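You operate a simulated robot arm through the tools that you are given. There is no shell and no other tool.

The job below is to be done with a simulated robot arm. You get a single attempt, and the scene is never put back.

## Task
Start the four drives in the order on the card.
Fine: one selector after the other; the line stays running.
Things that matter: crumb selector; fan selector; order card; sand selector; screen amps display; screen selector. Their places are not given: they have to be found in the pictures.

The check looks at the end state, three seconds after you hand in, the way a careful person would. Anything else that was tipped, shoved, dropped, spilled or broken makes it a failure.

## Robot
A 6-joint arm with a fingered hand, fixed in place. Base frame: the origin is on the floor under the middle of its stand, x ahead of it, y to its left, z up. Lengths are in mm, angles in degrees, forces in N, time in s.
With the tool pointing down near the work surface it reaches from about 100 to 540 mm from the base axis. Its first joint turns from -166.0 to 166.0 degrees. Payload 4 kg.
Tool frame: the origin (TCP) lies between the finger pads and is the grasp point; the fingertips stand 26 mm ahead of it; z points along the fingers, y is the line along which they close. The gripper opens to 148 mm; its body begins 73 mm behind the TCP. The gripper is a hand of 3 fingers: y runs from the thumb to the fingers, the wrist lies at [0, 0, -239] in the tool frame, and closing takes about 1.5 s.
Orientation is that of the tool frame in the base frame, as [roll, pitch, yaw] about the fixed x, y, z axes, in that order (R = Rz(yaw) Ry(pitch) Rx(roll)). With the fingers straight down and closing along the base's y, the tool's x points along the base's -x, its y along +y and its z along -z.

## Interface
- The arm moves only by the tool send_rows. Its argument "deltas" is a list of rows, each a list of 7 numbers: the gripper command, from -1 (shut) to 1 (fully open), values between in proportion, then the shift along the base's x, y, z in mm, then the turn, a rotation vector about the base's x, y, z in degrees. In form: [[jaw, x, y, z, ax, ay, az], ...]. A call has 1 to 20 rows; each row shifts and turns the commanded pose from where the row before left it. Each row takes 0.2 s and may step no farther than 50 mm and 8.6 degrees from the row before; otherwise, or with a gripper value out of range, the whole call is refused. A pose out of reach is approached as far as the arm can. The call stops where the force on the tool passes 40 N (or 10 N more than at its start, if that is more) or the arm is blocked; 0.2 s more then pass. Each finger travels about 153 mm/s and halts on what it meets, pressing with about 30 N; the grip force reading is that of the motor and also rises with nothing between the fingers. The clock runs only during rows and for 0.2 s after the last one: add rows that do not move to give the fingers time. The reply holds the time, the measured pose of the TCP, the force on the tool along the base axes, the opening and the grip force, in the units named above and with some noise, with the torque about the TCP (base axes, N m) and any sound that the robot's microphone picked up, and new pictures: "pictures" is both (left out), scene, wrist or none.
- Cameras (640 x 400 px; columns grow to the right, rows downward): "scene" is fixed at [217.4, 500.3, 2018.3]; the picture's right is [-0.89, -0.46, 0.00], its down [-0.24, 0.46, -0.86] and it looks along [0.39, -0.76, -0.52] (base axes); focal length 324 px, centre (320, 200). "wrist" rides on the gripper at [68, -39, -90] in the tool frame; the picture's right is [0.50, 0.87, 0.00], its down [-0.65, 0.38, -0.65] and it looks along [-0.57, 0.33, 0.76] (tool axes); focal length 222 px, centre (320, 200).
- slide_trunk(by): moves the trunk up (or, below 0, down) by that many mm; the arm rides with it, the base frame stays. It gives what a move gives, with no picture.
- grasp_type(shape): the hand has 3 fingers and takes this shape, open, in about a second: jaw (thumb against the fingers, like two jaws); tri (thumb and two fingers); tip (a fingertip pinch); poke (one finger out to press); point (the index stretched); flat (the hand flat); cup (the hand cupped); fist (a fist). The gripper value then closes the fingers along that shape, each until it touches; the sizes above hold for jaw. It gives what a move gives, with no picture.
- probe_pixels(camera, pixels): for up to 12 pixels [column, row] of the newest picture of that camera ("zoom" is the newest enlarged one), the place [x, y, z] in the base frame of the surface seen there, good to about 3 mm. It takes no simulated time.
- inspect(camera, box): a new picture of the part [left, top, right, bottom] of that camera's present view, enlarged. It takes no simulated time.
- hand_in(): hands the job in; it is judged then, once.

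Leave the gripper open and the arm clear of the work at the hand-in unless told otherwise.

The tools are called after "Request:" as name(argument=value, ...) on one line, values as JSON. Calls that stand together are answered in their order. send_rows: Moves the arm, as the interface text tells. Its arguments: {"type":"object","properties":{"deltas":{"type":"array"},"pictures":{"type":"string","enum":["both","scene","wrist","none"]}},"required":["deltas"]} The other tools are called the same way: slide_trunk (by) moves the trunk up or down; grasp_type (shape) gives the hand a shape; probe_pixels (camera, pixels) gives the place of the surface under pixels of a picture; inspect (camera, box) takes an enlarged picture of a part of a camera's view; hand_in () hands the job in.

At the start:

```text
clock: 0.0
tool_pos: [260.8, -227.9, 1470.9]
tcp_rot: [-180.0, 0.0, -179.9]
force: [0.3, 0.2, 0.6]
ft_torque: [0.01, 0.01, 0.0]
grip_width: 147.8
gripper_force: 0.1
shape: jaw
trunk travel left (down, up): [-310.0, 7.0]
```

scene: 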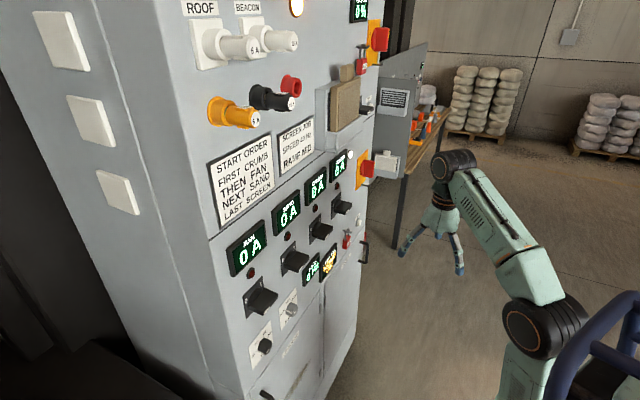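
wrist: 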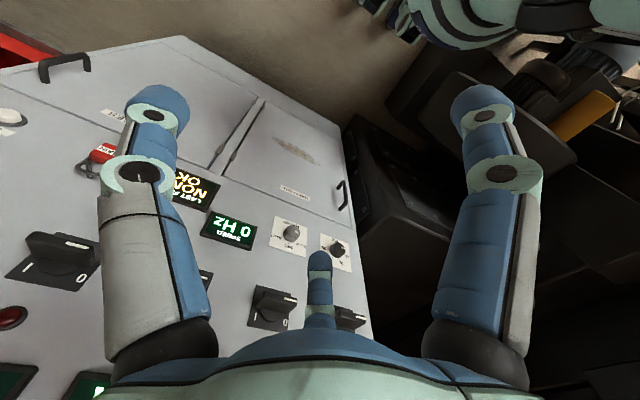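

I see a control cabinet with an order card at about (240,185), a second card at (296,145), four ammeter displays and four black selectors below. I'll enlarge these parts to read them.

Request:
inspect(camera="scene", box=[200, 110, 330, 230])

Request:
inspect(camera="scene", box=[220, 200, 380, 330])

Request:
inspect(camera="scene", box=[300, 130, 400, 260])

Request:
inspect(camera="scene", box=[180, 0, 400, 130])

Request:
inspect(camera="wrist", box=[0, 130, 380, 400])

```text
3.33 times, centred on (265, 170) of scene
```

zoom: 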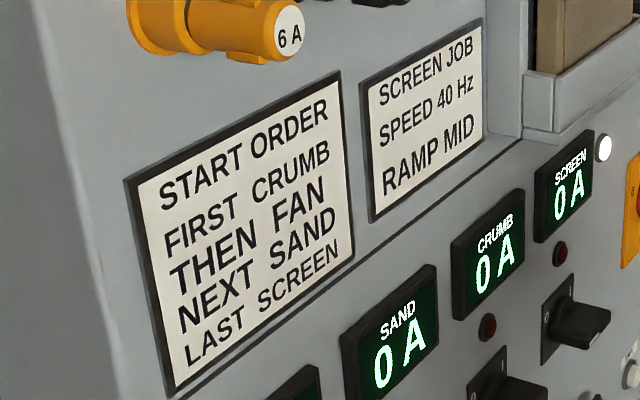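

```text
3.08 times, centred on (300, 265) of scene
```

zoom: 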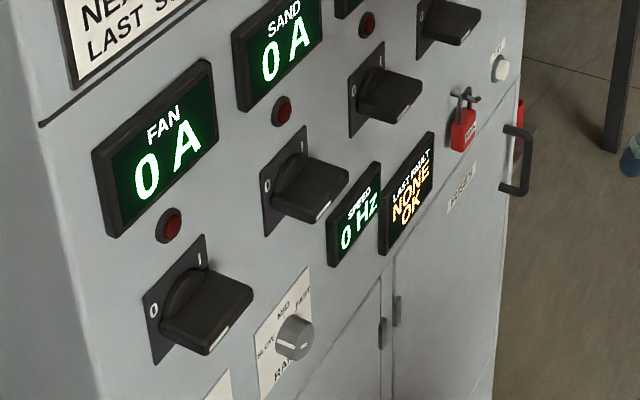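

```text
3.08 times, centred on (350, 195) of scene
```

zoom: 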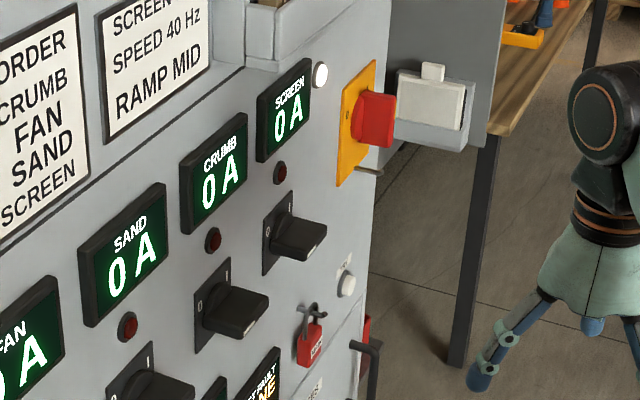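

```text
2.91 times, centred on (290, 65) of scene
```

zoom: 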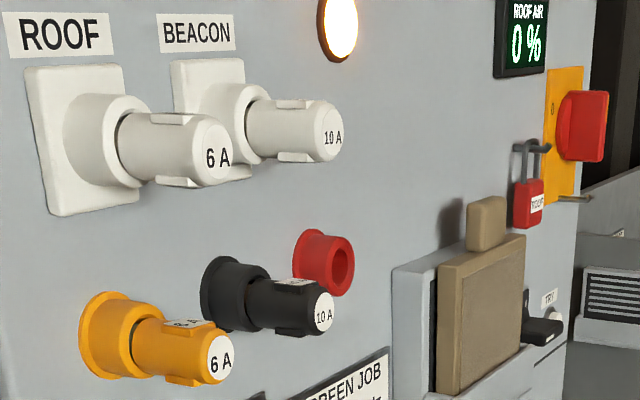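

```text
1.48 times, centred on (190, 265) of wrist
```

zoom: 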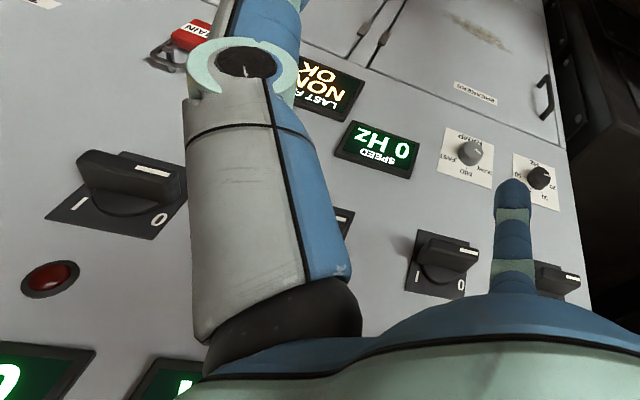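

The card reads: first CRUMB, then FAN, next SAND, last SCREEN. From left to right, the displays are FAN, SAND, CRUMB, SCREEN, with a selector under each. I'll take closer views of the selectors and probe their positions.

Request:
inspect(camera="scene", box=[295, 205, 345, 250])

Request:
probe_pixels(camera="zoom", pixels=[[320, 200], [250, 200], [400, 250], [200, 150], [230, 280], [300, 100], [420, 220], [360, 150]])

```text
8.89 times, centred on (320, 228) of scene
```

zoom: 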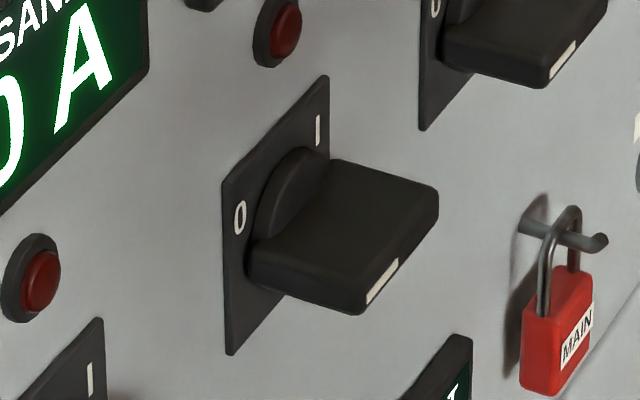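

```text
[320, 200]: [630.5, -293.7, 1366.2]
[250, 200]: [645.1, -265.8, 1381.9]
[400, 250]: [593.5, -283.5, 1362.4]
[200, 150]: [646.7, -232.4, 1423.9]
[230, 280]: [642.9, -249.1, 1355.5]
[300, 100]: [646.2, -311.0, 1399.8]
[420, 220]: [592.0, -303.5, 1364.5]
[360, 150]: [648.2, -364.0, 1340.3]
```

The cabinet front sits at x≈646 and the levers stick out to about x≈592, so the panel faces the robot. Next I'll probe plates, levers and displays for all four drives.

Request:
inspect(camera="scene", box=[295, 205, 345, 250])

Request:
probe_pixels(camera="zoom", pixels=[[229, 195], [323, 88], [232, 345], [240, 217], [318, 130], [366, 308], [436, 215], [355, 297], [430, 195], [383, 281], [340, 165], [260, 240]])

Request:
inspect(camera="wrist", box=[0, 200, 120, 320])

Request:
inspect(camera="wrist", box=[230, 200, 380, 340])

```text
8.89 times, centred on (320, 228) of scene
```

zoom: 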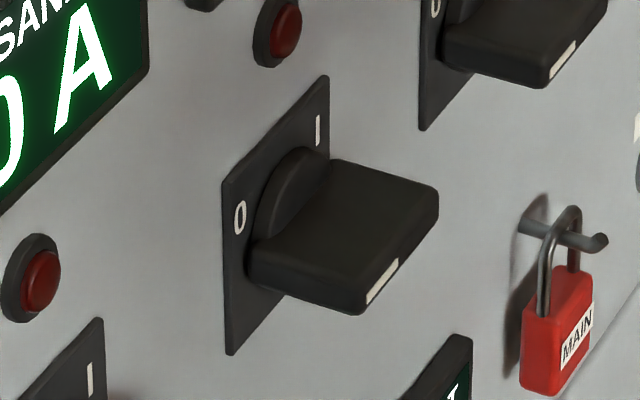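

```text
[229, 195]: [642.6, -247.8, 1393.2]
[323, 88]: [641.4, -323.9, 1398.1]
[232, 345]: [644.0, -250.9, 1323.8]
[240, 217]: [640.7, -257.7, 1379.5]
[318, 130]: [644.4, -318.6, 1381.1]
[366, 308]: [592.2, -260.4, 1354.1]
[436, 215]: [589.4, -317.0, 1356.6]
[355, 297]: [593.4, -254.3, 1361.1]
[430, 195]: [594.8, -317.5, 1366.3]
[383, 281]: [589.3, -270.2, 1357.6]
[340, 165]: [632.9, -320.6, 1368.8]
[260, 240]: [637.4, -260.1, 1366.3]
```

```text
3.33 times, centred on (60, 260) of wrist
```

zoom: 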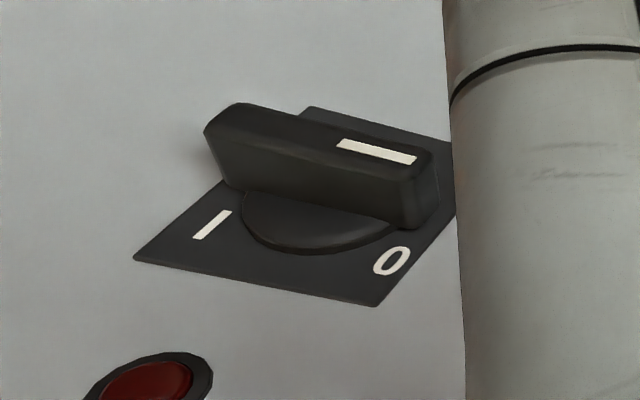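

```text
2.86 times, centred on (305, 270) of wrist
```

zoom: 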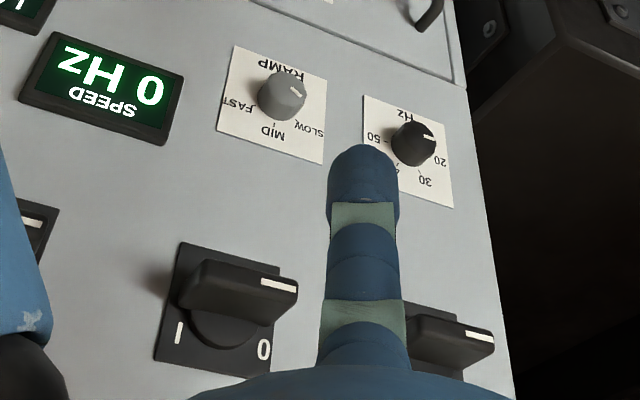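

For CRUMB, the plate is centred at about y=-286, z=1361. The lever lies horizontal, marker left toward 0, about 64 mm long, 14 mm thick, front at x≈590. Now I'll probe the other three levers.

Request:
inspect(camera="scene", box=[235, 270, 285, 320])

Request:
inspect(camera="scene", box=[270, 235, 320, 280])

Request:
inspect(camera="scene", box=[320, 180, 370, 225])

Request:
probe_pixels(camera="scene", pixels=[[248, 246], [286, 212], [315, 187], [340, 165], [250, 275], [287, 236], [315, 208], [338, 185], [368, 165], [318, 267], [329, 260], [346, 241]])

```text
8.00 times, centred on (260, 295) of scene
```

zoom: 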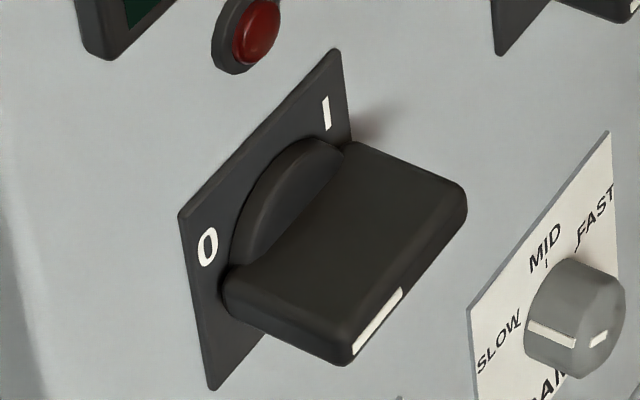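

```text
8.89 times, centred on (295, 258) of scene
```

zoom: 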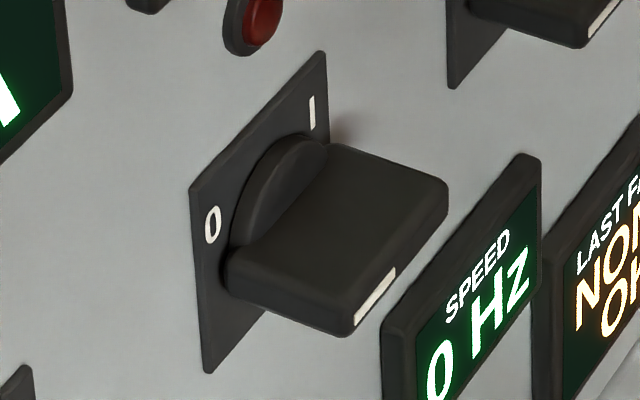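

```text
8.89 times, centred on (345, 202) of scene
```

zoom: 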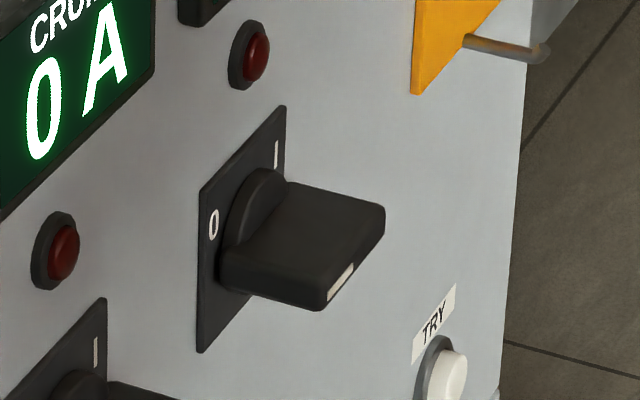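

```text
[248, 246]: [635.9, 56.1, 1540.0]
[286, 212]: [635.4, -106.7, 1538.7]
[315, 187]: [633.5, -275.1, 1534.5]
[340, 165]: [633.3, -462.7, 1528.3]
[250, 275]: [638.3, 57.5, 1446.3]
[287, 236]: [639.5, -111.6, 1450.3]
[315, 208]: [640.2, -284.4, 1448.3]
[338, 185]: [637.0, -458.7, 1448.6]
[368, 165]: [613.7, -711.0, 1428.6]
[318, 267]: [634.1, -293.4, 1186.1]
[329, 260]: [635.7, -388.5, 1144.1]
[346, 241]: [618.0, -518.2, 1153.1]
```

The selectors sit at y≈57 (FAN), -112 (SAND), -285 (CRUMB), -459 (SCREEN), all near z≈1361, spaced about 172 mm. I'll probe plate corners and lever fronts for FAN, SAND and SCREEN, plus a few arm points so I know its geometry.

Request:
probe_pixels(camera="zoom", pixels=[[205, 195], [281, 112], [204, 342], [318, 308], [383, 225], [312, 300], [378, 207], [440, 375], [455, 300]])

Request:
probe_pixels(camera="scene", pixels=[[454, 165], [440, 165], [540, 325], [500, 235], [560, 290], [520, 380], [435, 225], [460, 270], [263, 312], [299, 270], [268, 296], [304, 257]])

```text
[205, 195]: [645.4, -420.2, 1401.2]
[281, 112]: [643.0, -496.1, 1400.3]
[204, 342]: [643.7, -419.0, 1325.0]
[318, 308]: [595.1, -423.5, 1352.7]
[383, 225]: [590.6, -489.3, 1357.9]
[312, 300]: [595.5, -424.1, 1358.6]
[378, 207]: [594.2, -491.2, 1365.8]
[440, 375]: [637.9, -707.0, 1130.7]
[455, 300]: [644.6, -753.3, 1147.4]
```

```text
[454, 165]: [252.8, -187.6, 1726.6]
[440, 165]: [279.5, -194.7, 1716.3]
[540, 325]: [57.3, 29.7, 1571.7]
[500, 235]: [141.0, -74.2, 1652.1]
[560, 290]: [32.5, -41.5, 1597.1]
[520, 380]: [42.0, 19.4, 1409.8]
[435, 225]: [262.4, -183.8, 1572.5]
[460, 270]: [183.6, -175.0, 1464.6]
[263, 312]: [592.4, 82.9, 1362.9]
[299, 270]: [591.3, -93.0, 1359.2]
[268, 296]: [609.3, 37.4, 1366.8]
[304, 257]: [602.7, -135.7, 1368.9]
```

All levers match: centres at z≈1361, fronts at x≈590. The hand now points down, so I'll swing it in 11 small rows to point at the panel (+x). It will end near (500, -286, 1500), with the fingertips about 100 mm short of anything on the panel.

Request:
send_rows(deltas=[[1, 34.0, -5.3, -16.7, 0, -8.18, 0], [1, 33.3, -5.3, -11.9, 0, -8.18, 0], [1, 32.0, -5.3, -7.2, 0, -8.18, 0], [1, 29.9, -5.3, -2.8, 0, -8.18, 0], [1, 27.3, -5.3, 1.4, 0, -8.18, 0], [1, 24.1, -5.3, 5.0, 0, -8.18, 0], [1, 20.5, -5.3, 8.2, 0, -8.18, 0], [1, 16.3, -5.3, 10.8, 0, -8.18, 0], [1, 11.9, -5.3, 12.9, 0, -8.18, 0], [1, 7.2, -5.3, 14.2, 0, -8.18, 0], [1, 2.4, -5.3, 14.9, 0, -8.2, 0]], pictures="both")

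```text
clock: 2.4
tool_pos: [519.4, -287.8, 1590.2]
tcp_rot: [149.1, 88.5, 149.1]
force: [-0.1, -0.6, -0.4]
ft_torque: [-0.04, 0.02, 0.01]
grip_width: 148.0
gripper_force: 0.1
shape: jaw
out of reach, approached as far as the arm can: row 9, 10, 11
trunk travel left (down, up): [-310.0, 7.0]
```

scene: 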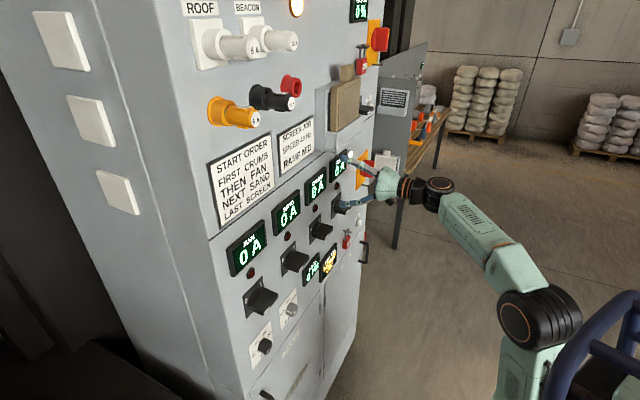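
wrist: 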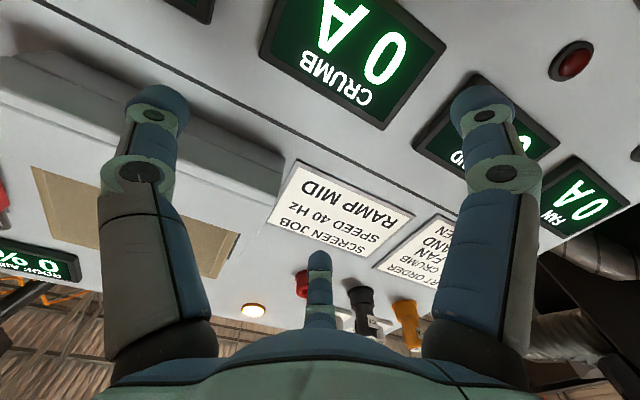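

The hand now points at the panel, but the arm stalled at z≈1590 because the lower pose was out of reach. The trunk can drop 310 mm, so I'll lower it by 228. That carries the hand down to lever height with the tips at x≈545, clear of the levers at 590.

Request:
slide_trunk(by=-228)

Request:
inspect(camera="scene", box=[200, 100, 520, 300])

Request:
inspect(camera="wrist", box=[0, 0, 640, 400])

```text
clock: 4.8
tool_pos: [517.2, -286.4, 1363.4]
tcp_rot: [142.5, 89.8, 142.4]
force: [0.1, 0.3, -0.3]
ft_torque: [0.01, 0.0, -0.01]
grip_width: 147.8
gripper_force: 0.0
shape: jaw
trunk travel left (down, up): [-82.0, 235.0]
```

```text
2.00 times, centred on (360, 200) of scene
```

zoom: 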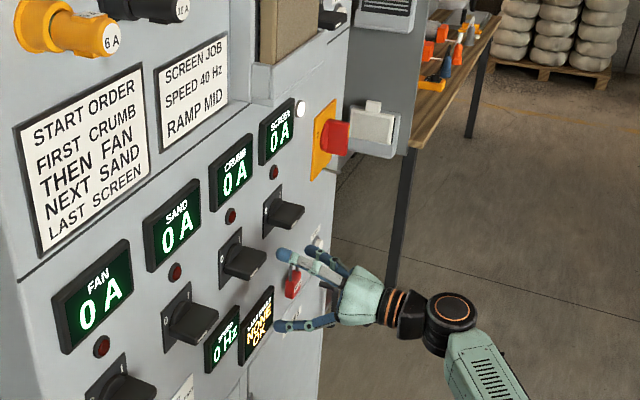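

```text
1.00 times, centred on (320, 200) of wrist (not enlarged: the box is as wide or as high as the picture)
```

zoom: 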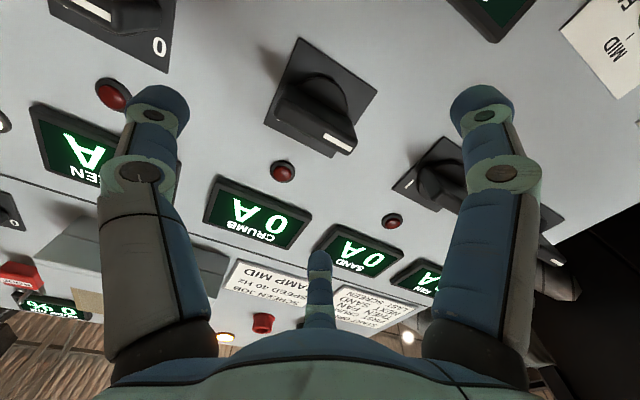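

The hand is centred on the CRUMB lever at (517, -286, 1363), pointing at the panel. The lever lies horizontal, so I'll roll the hand -90° about x, which puts the thumb above and the fingers below, and narrow the opening to about 75 mm.

Request:
send_rows(deltas=[[1, 0, 0, 0, -8.2, 0, 0], [0.8, 0, 0, 0, -8.2, 0, 0], [0.6, 0, 0, 0, -8.2, 0, 0], [0.4, 0, 0, 0, -8.2, 0, 0], [0.2, 0, 0, 0, -8.2, 0, 0], [0, 0, 0, 0, -8.2, 0, 0], [0, 0, 0, 0, -8.2, 0, 0], [0, 0, 0, 0, -8.2, 0, 0], [0, 0, 0, 0, -8.2, 0, 0], [0, 0, 0, 0, -8.1, 0, 0], [0, 0, 0, 0, -8.1, 0, 0]], pictures="both")

```text
clock: 7.2
tool_pos: [589.7, -167.7, 1526.5]
tcp_rot: [-90.3, 14.3, -99.4]
force: [0.6, -0.7, 0.5]
ft_torque: [0.01, 0.0, 0.03]
grip_width: 74.3
gripper_force: 0.0
shape: jaw
out of reach, approached as far as the arm can: row 1, 2, 3, 4, 5, 7, 8, 9, 10, 11
trunk travel left (down, up): [-82.0, 235.0]
```

scene: 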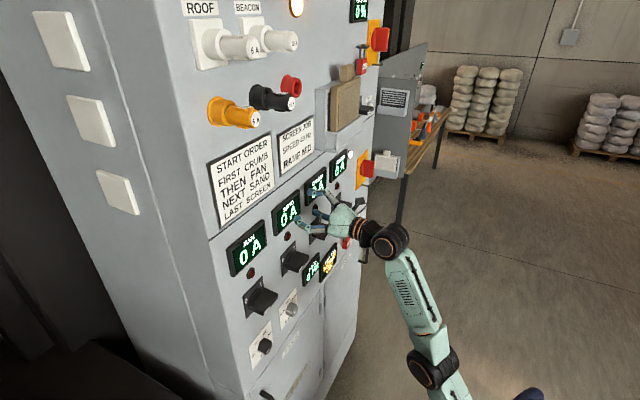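
wrist: 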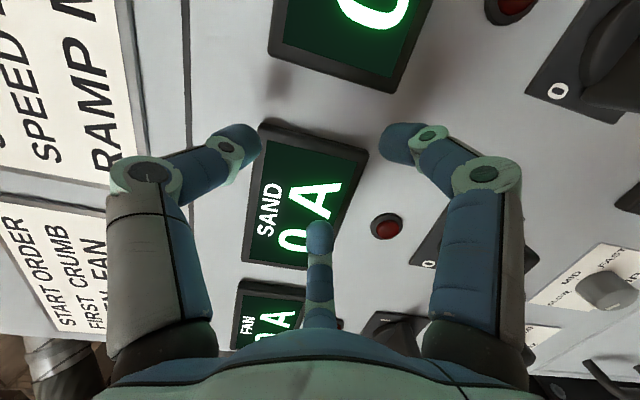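

The hand ended somewhere I didn't intend: TCP (590, -168, 1526) with the tips close to the SAND display. No contact shows (forces about 0.5 N). The commanded pose was evidently still the unreachable one. Before moving again I'll look closely at the arm and the clearance.

Request:
inspect(camera="scene", box=[270, 170, 480, 310])

Request:
inspect(camera="scene", box=[370, 210, 640, 400])

Request:
probe_pixels(camera="scene", pixels=[[300, 222], [312, 192], [325, 195], [345, 220], [372, 235], [392, 240], [378, 240], [410, 290], [430, 340], [425, 370], [445, 365], [470, 390]])

```text
2.86 times, centred on (375, 240) of scene
```

zoom: 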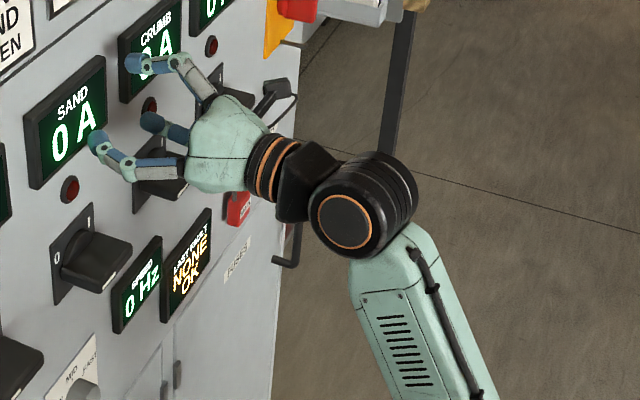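

```text
2.11 times, centred on (505, 305) of scene
```

zoom: 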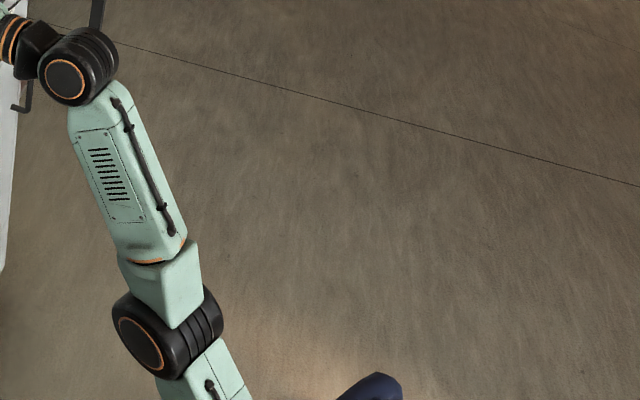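

```text
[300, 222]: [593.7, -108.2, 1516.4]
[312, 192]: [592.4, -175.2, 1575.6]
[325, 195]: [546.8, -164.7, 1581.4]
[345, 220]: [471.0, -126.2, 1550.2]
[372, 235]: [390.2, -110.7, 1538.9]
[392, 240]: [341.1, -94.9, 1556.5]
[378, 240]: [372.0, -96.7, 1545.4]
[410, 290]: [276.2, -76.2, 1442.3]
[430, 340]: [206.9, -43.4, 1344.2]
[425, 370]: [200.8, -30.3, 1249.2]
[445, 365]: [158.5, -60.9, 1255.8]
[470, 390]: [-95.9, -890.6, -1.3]
```

The wrist is spherical (forearm roll, bend, hand roll), and this roll direction drove it near a joint limit with the arm almost straight. I'll back straight off the panel along -x and undo the roll at the same time, then check where the hand really is.

Request:
send_rows(deltas=[[0, -40, 0, 0, 0, 0, 0], [0, -40, 0, 0, 0, 0, 0], [0, -30, 0, 0, 0, 0, 0]], pictures="scene")

```text
clock: 8.0
tool_pos: [503.0, -168.5, 1573.1]
tcp_rot: [-90.5, 14.8, -99.9]
force: [0.2, 0.9, 0.2]
ft_torque: [-0.03, 0.0, 0.0]
grip_width: 74.2
gripper_force: 0.1
shape: jaw
out of reach, approached as far as the arm can: row 1, 2, 3
trunk travel left (down, up): [-82.0, 235.0]
```

scene: 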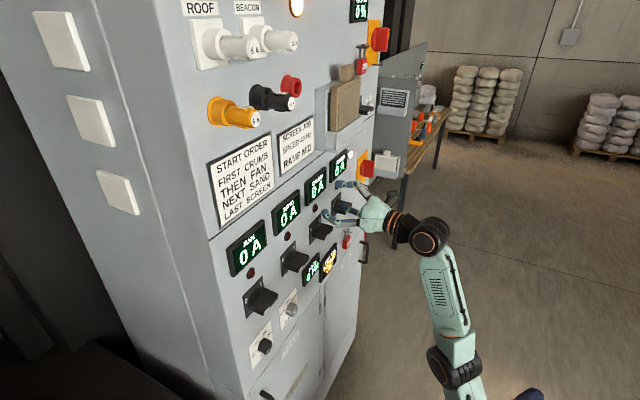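

The hand is clear of the panel now (tips at x≈529), but the commanded roll still isn't reachable. I'll unroll the command by +90° back to neutral and see where it settles.

Request:
send_rows(deltas=[[0, 0, 0, 0, 8.2, 0, 0], [0, 0, 0, 0, 8.2, 0, 0], [0, 0, 0, 0, 8.2, 0, 0], [0, 0, 0, 0, 8.2, 0, 0], [0, 0, 0, 0, 8.2, 0, 0]], pictures="scene")

```text
clock: 9.2
tool_pos: [497.7, -168.2, 1549.0]
tcp_rot: [-101.1, 54.7, -105.9]
force: [0.7, -0.5, -0.1]
ft_torque: [-0.01, 0.03, 0.02]
grip_width: 74.5
gripper_force: 0.1
shape: jaw
out of reach, approached as far as the arm can: row 1, 2, 3, 4, 5
trunk travel left (down, up): [-82.0, 235.0]
```

scene: 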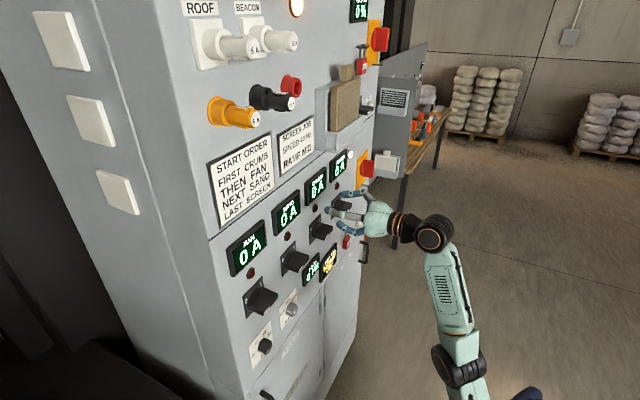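

The tool still points at the panel and the arm appears fully stretched, so the commanded point must be beyond reach, probably too high. I'll lower the command in steps, at x≈500 and clear of everything, and watch for it to become reachable.

Request:
send_rows(deltas=[[0, 0, 0, -40, 0, 0, 0], [0, 0, 0, -40, 0, 0, 0], [0, -20, 0, -40, 0, 0, 0]], pictures="none")

```text
clock: 10.0
tool_pos: [476.4, -163.8, 1432.5]
tcp_rot: [-101.3, 54.5, -106.2]
force: [-0.2, 0.9, 1.0]
ft_torque: [-0.04, 0.04, 0.01]
grip_width: 73.9
gripper_force: 0.1
shape: jaw
out of reach, approached as far as the arm can: row 3
trunk travel left (down, up): [-82.0, 235.0]
```

Now the hand follows the commands exactly (z down 117, x back 21). So an unreachable row simply leaves the command where the arm stopped. I'll take a picture and check the arm's posture.

Request:
inspect(camera="scene", box=[280, 140, 640, 400])

Request:
inspect(camera="wrist", box=[0, 0, 640, 400])

```text
1.54 times, centred on (460, 270) of scene
```

zoom: 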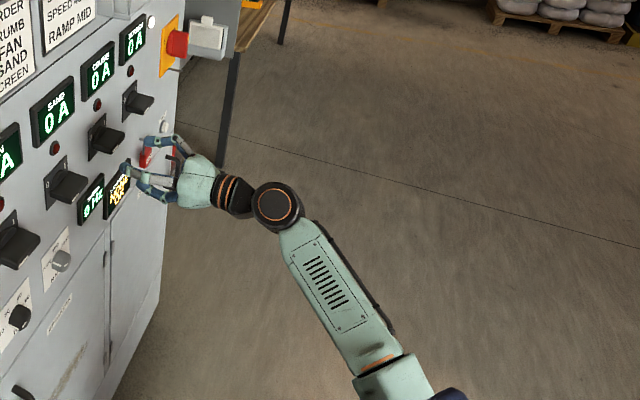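

```text
1.00 times, centred on (320, 200) of wrist (not enlarged: the box is as wide or as high as the picture)
```

zoom: 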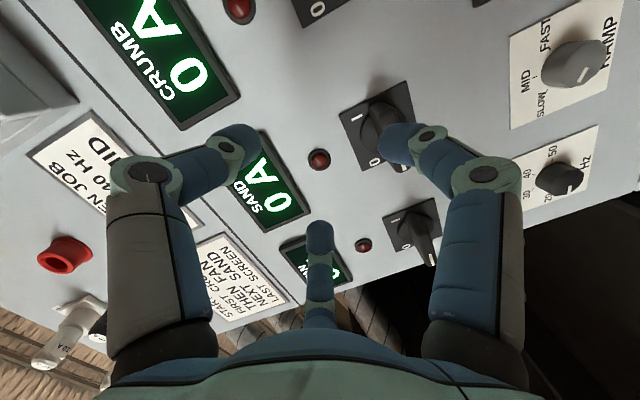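

I can see the posture now. I'll probe several points along the arm (forearm, elbow, wrist) to understand its geometry.

Request:
probe_pixels(camera="zoom", pixels=[[320, 200]])

Request:
inspect(camera="scene", box=[380, 240, 640, 400])

Request:
probe_pixels(camera="zoom", pixels=[[50, 60], [130, 100], [150, 150], [200, 200], [240, 270], [290, 330], [260, 350], [310, 380], [330, 395], [100, 60], [130, 50]])

```text
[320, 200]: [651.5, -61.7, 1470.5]
```

```text
2.46 times, centred on (510, 320) of scene
```

zoom: 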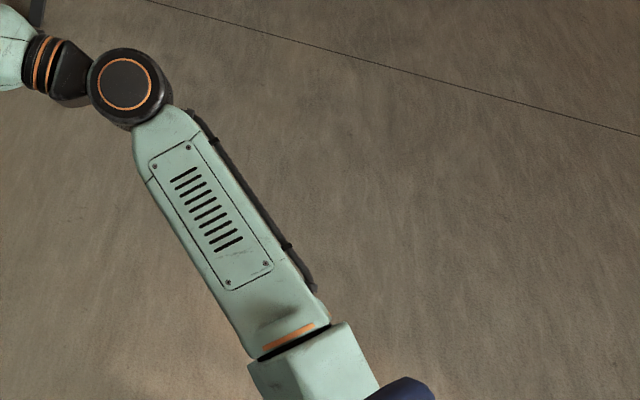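

```text
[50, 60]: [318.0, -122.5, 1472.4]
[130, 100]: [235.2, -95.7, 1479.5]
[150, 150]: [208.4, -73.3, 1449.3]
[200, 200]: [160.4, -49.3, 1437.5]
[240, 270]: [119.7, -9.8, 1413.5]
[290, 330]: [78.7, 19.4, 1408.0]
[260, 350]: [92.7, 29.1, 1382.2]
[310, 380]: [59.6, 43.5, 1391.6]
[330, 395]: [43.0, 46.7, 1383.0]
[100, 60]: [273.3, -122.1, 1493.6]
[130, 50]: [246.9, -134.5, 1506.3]
```

The poses that failed share a hand-roll limit in the negative direction. The other direction should have room, so I'll roll the hand positively about its own axis, putting the thumb below. I'll do that here, well clear of the panel.

Request:
send_rows(deltas=[[0, 0, 0, 0, 8.19, -0.98, -0.92], [0, 0, 0, 0, 8.19, -0.98, -0.92], [0, 0, 0, 0, 8.19, -0.98, -0.92], [0, 0, 0, 0, 8.19, -0.98, -0.92], [0, 0, 0, 0, 8.19, -0.98, -0.92], [0, 0, 0, 0, 8.19, -0.98, -0.92], [0, 0, 0, 0, 8.19, -0.98, -0.92], [0, 0, 0, 0, 8.19, -0.98, -0.92], [0, 0, 0, 0, 8.19, -0.98, -0.92], [0, 0, 0, 0, 8.19, -0.98, -0.92], [0, 0, 0, 0, 8.19, -0.98, -0.92], [0, 0, 0, 0, 8.19, -0.98, -0.92]], pictures="none")

```text
clock: 12.6
tool_pos: [478.2, -163.8, 1432.5]
tcp_rot: [97.2, 25.2, 86.1]
force: [-1.2, -0.3, 0.0]
ft_torque: [-0.01, 0.02, 0.0]
grip_width: 74.1
gripper_force: 0.0
shape: jaw
trunk travel left (down, up): [-82.0, 235.0]
```

The roll worked without limits. Next I'll straighten the aim to exactly +x, finish the roll (thumb below, fingers above), and move in front of CRUMB at (520, -286, 1361) with the tips still 45 mm short of the levers.

Request:
send_rows(deltas=[[0, 8.4, -24.4, -14.3, 0, -3.25, 3.45], [0, 8.4, -24.4, -14.3, 0, -3.25, 3.45], [0, 8.4, -24.4, -14.3, 8.4, 0, 0], [0, 8.4, -24.4, -14.3, 8.4, 0, 0], [0, 8.4, -24.4, -14.3, 8.4, 0, 0]], pictures="both")

```text
clock: 13.8
tool_pos: [521.3, -286.7, 1362.2]
tcp_rot: [89.8, -0.3, 90.0]
force: [1.3, -0.8, 0.1]
ft_torque: [0.0, -0.02, -0.04]
grip_width: 74.3
gripper_force: 0.0
shape: jaw
trunk travel left (down, up): [-82.0, 235.0]
```

scene: 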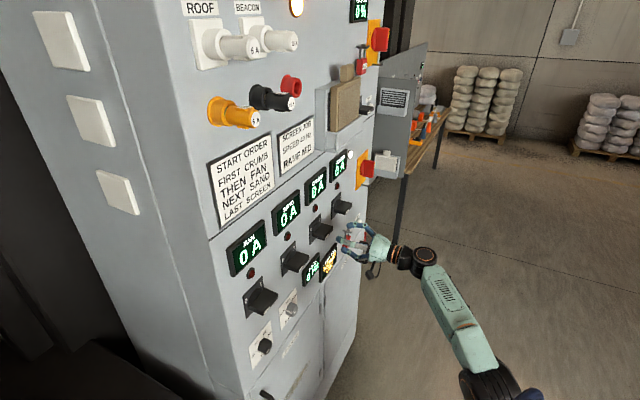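
wrist: 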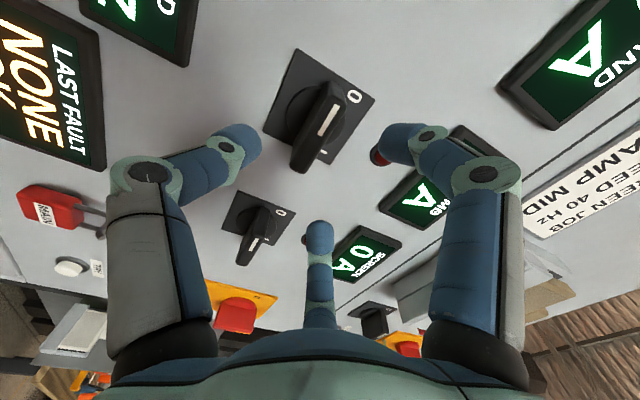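

The hand is exactly aligned on CRUMB, with the lever between thumb and fingers in the wrist view. Before gripping, I'll rehearse the +90° turn in free air here to check it is reachable.

Request:
send_rows(deltas=[[0, 0, 0, 0, 8.2, 0, 0], [0, 0, 0, 0, 8.2, 0, 0], [0, 0, 0, 0, 8.2, 0, 0], [0, 0, 0, 0, 8.2, 0, 0], [0, 0, 0, 0, 8.2, 0, 0], [0, 0, 0, 0, 8.2, 0, 0], [0, 0, 0, 0, 8.2, 0, 0], [0, 0, 0, 0, 8.2, 0, 0], [0, 0, 0, 0, 8.2, 0, 0], [0, 0, 0, 0, 8.1, 0, 0], [0, 0, 0, 0, 8.1, 0, 0]], pictures="both")

```text
clock: 16.2
tool_pos: [519.6, -286.2, 1363.5]
tcp_rot: [-91.3, -89.7, -89.0]
force: [-0.8, 0.1, 0.4]
ft_torque: [-0.01, -0.01, 0.0]
grip_width: 74.1
gripper_force: 0.1
shape: jaw
trunk travel left (down, up): [-82.0, 235.0]
```

scene: 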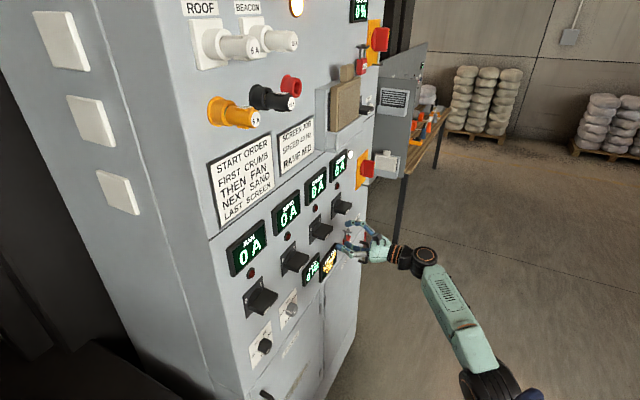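
wrist: 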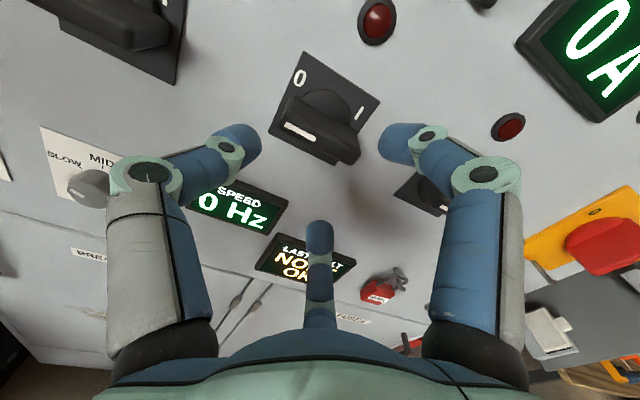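

The full turn is reachable (TCP drift under 2 mm). The view also confirms 0 at upper left and I at upper right. I'll roll back -90° and then advance to x≈600 with the fingers straddling the lever.

Request:
send_rows(deltas=[[0, 0, 0, 0, -8.2, 0, 0], [0, 0, 0, 0, -8.2, 0, 0], [0, 0, 0, 0, -8.2, 0, 0], [0, 0, 0, 0, -8.2, 0, 0], [0, 0, 0, 0, -8.2, 0, 0], [0, 0, 0, 0, -8.2, 0, 0], [0, 0, 0, 0, -8.2, 0, 0], [0, 0, 0, 0, -8.2, 0, 0], [0, 0, 0, 0, -8.2, 0, 0], [0, 0, 0, 0, -8.1, 0, 0], [0, 0, 0, 0, -8.1, 0, 0], [0, 16, 0, -0.5, 0, 0, 0], [0, 16, 0, 0, 0, 0, 0], [0, 16, 0, 0, 0, 0, 0], [0, 16, 0, 0, 0, 0, 0], [0, 15, 0, 0, 0, 0, 0], [0, 0, 0, 0, 0, 0, 0]], pictures="both")

```text
clock: 19.8
tool_pos: [599.7, -286.5, 1363.7]
tcp_rot: [89.8, -0.2, 90.0]
force: [0.0, 0.3, 0.2]
ft_torque: [-0.01, 0.03, 0.0]
grip_width: 74.1
gripper_force: 0.0
shape: jaw
trunk travel left (down, up): [-82.0, 235.0]
```

scene: 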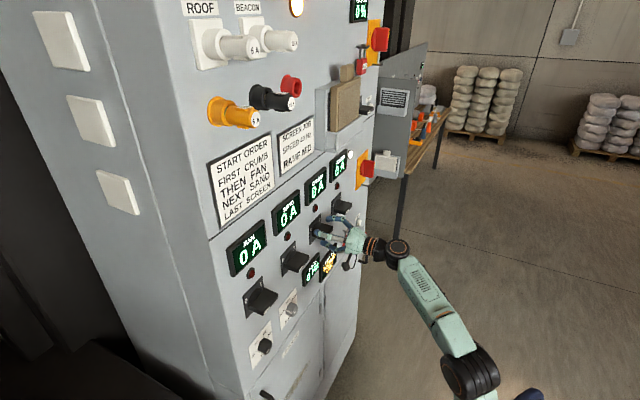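
wrist: 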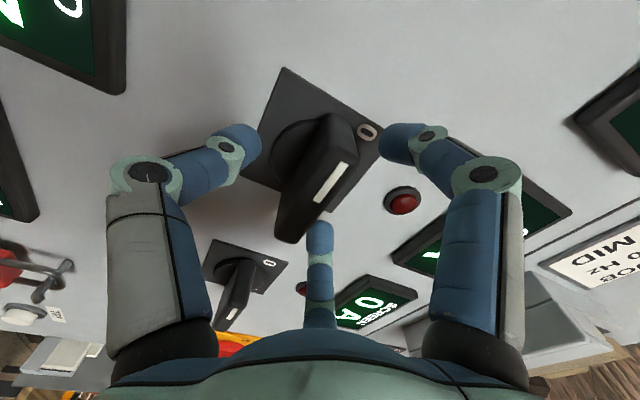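

The fingers straddle the CRUMB lever with no force. A close look before closing.

Request:
inspect(camera="scene", box=[295, 195, 375, 275])

Request:
inspect(camera="wrist", box=[170, 50, 480, 260])

```text
5.00 times, centred on (335, 235) of scene
```

zoom: 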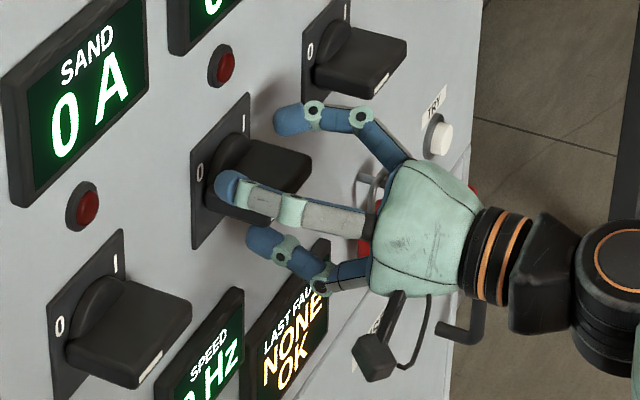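

```text
1.90 times, centred on (325, 155) of wrist
```

zoom: 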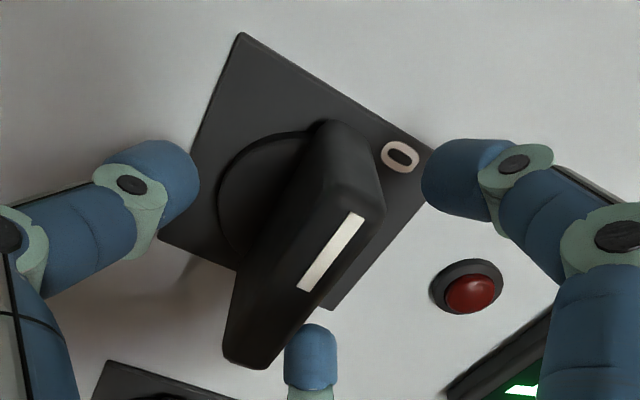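

I'll probe the two upper fingertips and the thumb tip, to be sure they will land on the lever when they close.

Request:
inspect(camera="scene", box=[295, 195, 375, 275])

Request:
probe_pixels(camera="zoom", pixels=[[232, 185], [226, 200], [290, 120], [280, 120], [262, 240], [310, 170], [290, 155], [245, 195]])

```text
5.00 times, centred on (335, 235) of scene
```

zoom: 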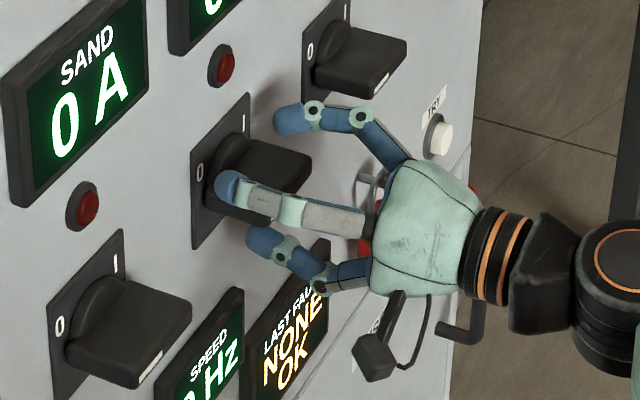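

```text
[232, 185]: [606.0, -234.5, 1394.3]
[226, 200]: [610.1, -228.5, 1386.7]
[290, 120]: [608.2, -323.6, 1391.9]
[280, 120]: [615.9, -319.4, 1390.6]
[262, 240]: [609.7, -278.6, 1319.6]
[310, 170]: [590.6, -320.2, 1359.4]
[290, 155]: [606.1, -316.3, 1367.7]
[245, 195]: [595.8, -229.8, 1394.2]
```

The upper fingertips are at y≈-240 and y≈-330, about 90 mm apart, wider than the 64 mm lever. A jaw grip centred here would miss the ends. I'll back away to x≈480 and try a narrower hand shape.

Request:
send_rows(deltas=[[0, -30, 0, 0, 0, 0, 0], [0, -30, 0, 0, 0, 0, 0], [0, -30, 0, 0, 0, 0, 0], [0, -30, 0, 0, 0, 0, 0]], pictures="none")

Request:
grasp_type(shape="tip")

Request:
inspect(camera="wrist", box=[0, 0, 640, 400])

Request:
inspect(camera="scene", box=[300, 190, 420, 280])

```text
clock: 20.8
tool_pos: [476.9, -286.0, 1364.3]
tcp_rot: [89.9, -0.2, 90.1]
force: [0.0, 0.2, 0.6]
ft_torque: [-0.01, -0.02, 0.04]
grip_width: 74.1
gripper_force: 0.0
shape: jaw
trunk travel left (down, up): [-82.0, 235.0]
```

```text
clock: 21.7
tool_pos: [477.9, -287.0, 1362.8]
tcp_rot: [89.8, -0.2, 90.0]
force: [0.1, 0.5, 0.2]
ft_torque: [0.03, 0.0, 0.02]
grip_width: 148.0
gripper_force: 0.0
shape: tip
trunk travel left (down, up): [-82.0, 235.0]
```

```text
1.00 times, centred on (320, 200) of wrist (not enlarged: the box is as wide or as high as the picture)
```

zoom: 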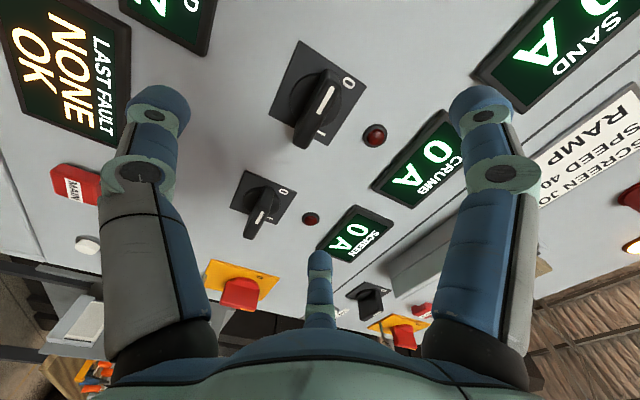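

```text
4.44 times, centred on (360, 235) of scene
```

zoom: 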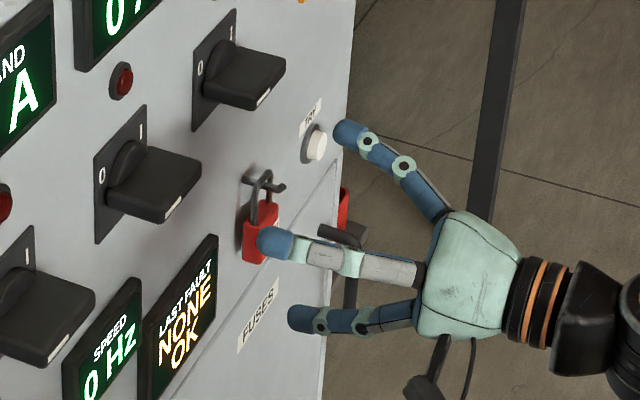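

With the hand open, tip looks the same as jaw. I'll close it partway in free air to see how the fingers travel.

Request:
send_rows(deltas=[[-0.6, 0, 0, 0, 0, 0, 0], [-0.6, 0, 0, 0, 0, 0, 0], [-0.6, 0, 0, 0, 0, 0, 0], [-0.6, 0, 0, 0, 0, 0, 0]], pictures="wrist")

Request:
inspect(camera="scene", box=[300, 190, 420, 280])

Request:
probe_pixels(camera="zoom", pixels=[[270, 240], [300, 290], [340, 140], [300, 240], [350, 150]])

```text
clock: 22.7
tool_pos: [476.5, -286.8, 1363.4]
tcp_rot: [89.8, -0.2, 90.1]
force: [-0.2, -1.1, 1.0]
ft_torque: [0.02, 0.02, 0.0]
grip_width: 30.0
gripper_force: 0.1
shape: tip
trunk travel left (down, up): [-82.0, 235.0]
```

wrist: 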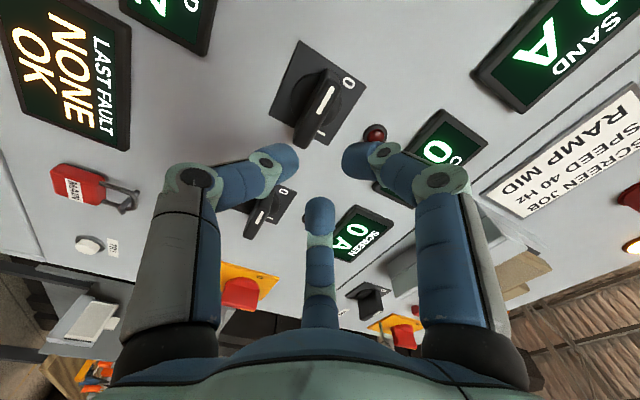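

```text
4.44 times, centred on (360, 235) of scene
```

zoom: 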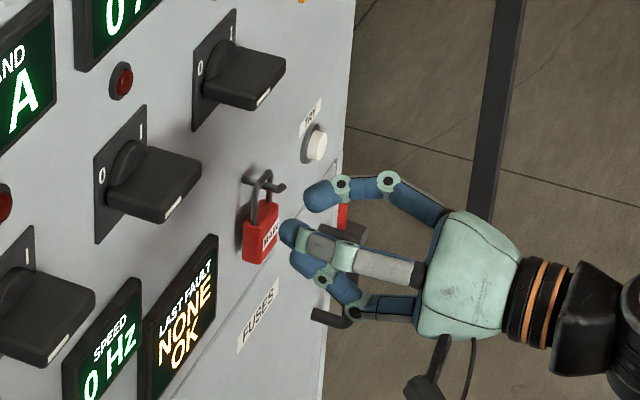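

```text
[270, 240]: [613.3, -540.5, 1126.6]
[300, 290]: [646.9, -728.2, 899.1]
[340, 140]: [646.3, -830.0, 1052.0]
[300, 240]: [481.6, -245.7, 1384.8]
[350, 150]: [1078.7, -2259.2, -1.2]
```

I'll probe the tip positions of the half-closed hand.

Request:
probe_pixels(camera="zoom", pixels=[[287, 233], [293, 235], [312, 195], [322, 192], [303, 262], [330, 185], [350, 200], [318, 275]])

Request:
grasp_type(shape="tri")

Request:
send_rows(deltas=[[-0.6, 0, 0, 0, 0, 0, 0], [-0.6, 0, 0, 0, 0, 0, 0], [-0.6, 0, 0, 0, 0, 0, 0], [-0.6, 0, 0, 0, 0, 0, 0]], pictures="wrist")

Request:
inspect(camera="scene", box=[300, 190, 420, 280])

```text
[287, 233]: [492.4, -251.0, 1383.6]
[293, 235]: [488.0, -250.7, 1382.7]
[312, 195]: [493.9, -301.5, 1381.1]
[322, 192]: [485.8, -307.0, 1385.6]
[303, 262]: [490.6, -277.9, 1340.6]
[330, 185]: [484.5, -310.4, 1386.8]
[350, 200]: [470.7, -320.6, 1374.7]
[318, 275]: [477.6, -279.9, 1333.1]
```

```text
clock: 23.6
tool_pos: [476.8, -287.6, 1364.0]
tcp_rot: [89.7, -0.3, 90.0]
force: [0.0, 0.2, 0.1]
ft_torque: [0.0, 0.02, 0.0]
grip_width: 147.7
gripper_force: 0.0
shape: tri
trunk travel left (down, up): [-82.0, 235.0]
```

```text
clock: 24.6
tool_pos: [477.6, -287.8, 1363.1]
tcp_rot: [89.8, -0.2, 90.0]
force: [-0.1, -0.1, 0.7]
ft_torque: [0.01, 0.01, -0.06]
grip_width: 29.7
gripper_force: 0.0
shape: tri
trunk travel left (down, up): [-82.0, 235.0]
```

wrist: 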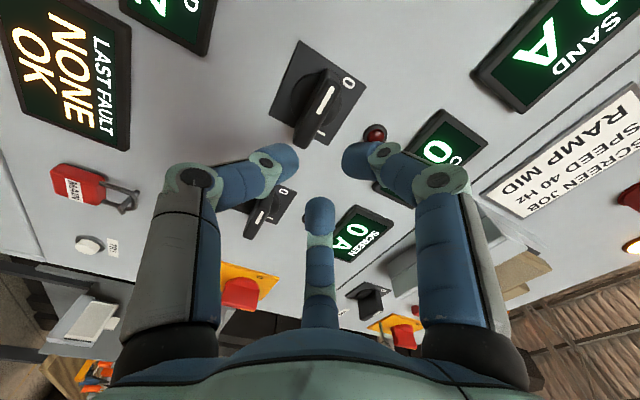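

```text
4.44 times, centred on (360, 235) of scene
```

zoom: 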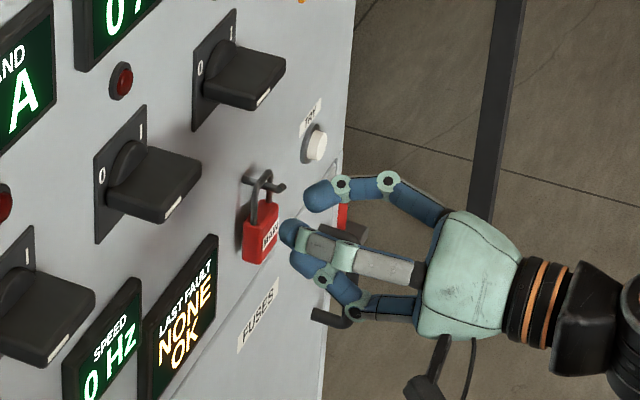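

In tip/tri the three fingers converge as they close, which would only catch the lever's corners. Pushing one end of the lever with a single stiff finger looks simpler, so I'll try the poke shape and view it.

Request:
grasp_type(shape="poke")

Request:
inspect(camera="wrist", box=[0, 0, 640, 400])

Request:
inspect(camera="scene", box=[300, 190, 420, 280])

```text
clock: 25.5
tool_pos: [477.2, -285.7, 1363.5]
tcp_rot: [89.8, -0.2, 90.0]
force: [-0.5, -0.1, 0.5]
ft_torque: [-0.03, 0.0, -0.02]
grip_width: 0.0
gripper_force: 0.0
shape: poke
trunk travel left (down, up): [-82.0, 235.0]
```

```text
1.00 times, centred on (320, 200) of wrist (not enlarged: the box is as wide or as high as the picture)
```

zoom: 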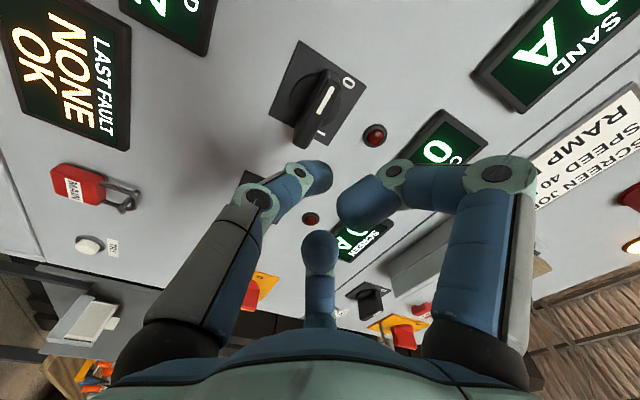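

```text
4.44 times, centred on (360, 235) of scene
```

zoom: 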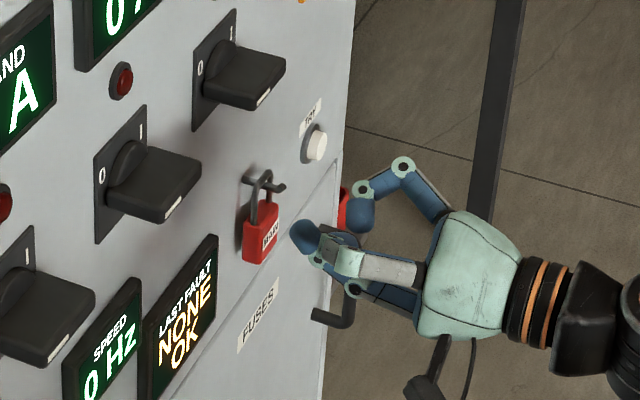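

I'll probe this shape's tip positions, and compare with "point".

Request:
probe_pixels(camera="zoom", pixels=[[297, 238], [305, 232], [362, 215], [355, 205], [330, 255], [318, 265], [405, 165], [340, 240]])

Request:
grasp_type(shape="point")

Request:
inspect(camera="wrist", box=[0, 0, 640, 400])

Request:
inspect(camera="scene", box=[300, 190, 420, 280])

```text
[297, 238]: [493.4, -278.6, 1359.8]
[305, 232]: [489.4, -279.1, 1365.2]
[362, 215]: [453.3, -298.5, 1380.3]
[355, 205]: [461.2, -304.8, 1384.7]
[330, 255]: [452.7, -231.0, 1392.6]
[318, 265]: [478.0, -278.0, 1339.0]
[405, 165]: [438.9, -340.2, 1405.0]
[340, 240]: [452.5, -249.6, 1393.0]
```

```text
clock: 26.4
tool_pos: [477.2, -287.8, 1364.5]
tcp_rot: [89.8, -0.2, 90.0]
force: [0.1, -1.4, 0.8]
ft_torque: [0.04, 0.02, -0.02]
grip_width: 141.9
gripper_force: 0.0
shape: point
trunk travel left (down, up): [-82.0, 235.0]
```

```text
1.00 times, centred on (320, 200) of wrist (not enlarged: the box is as wide or as high as the picture)
```

zoom: 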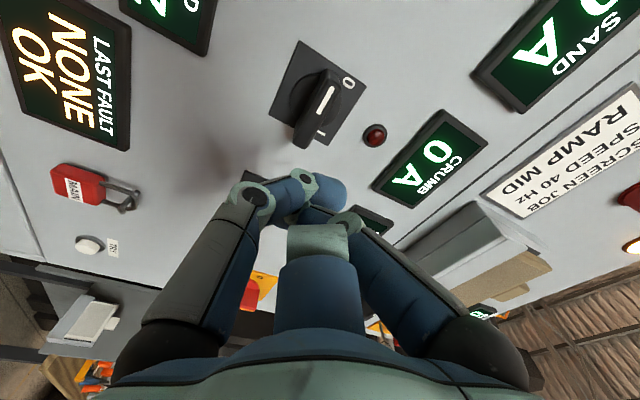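

```text
4.44 times, centred on (360, 235) of scene
```

zoom: 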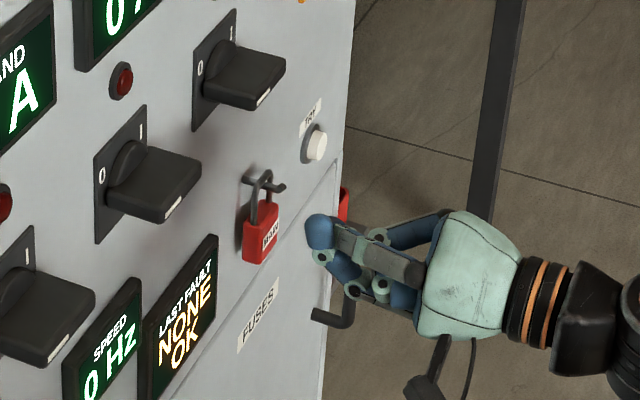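

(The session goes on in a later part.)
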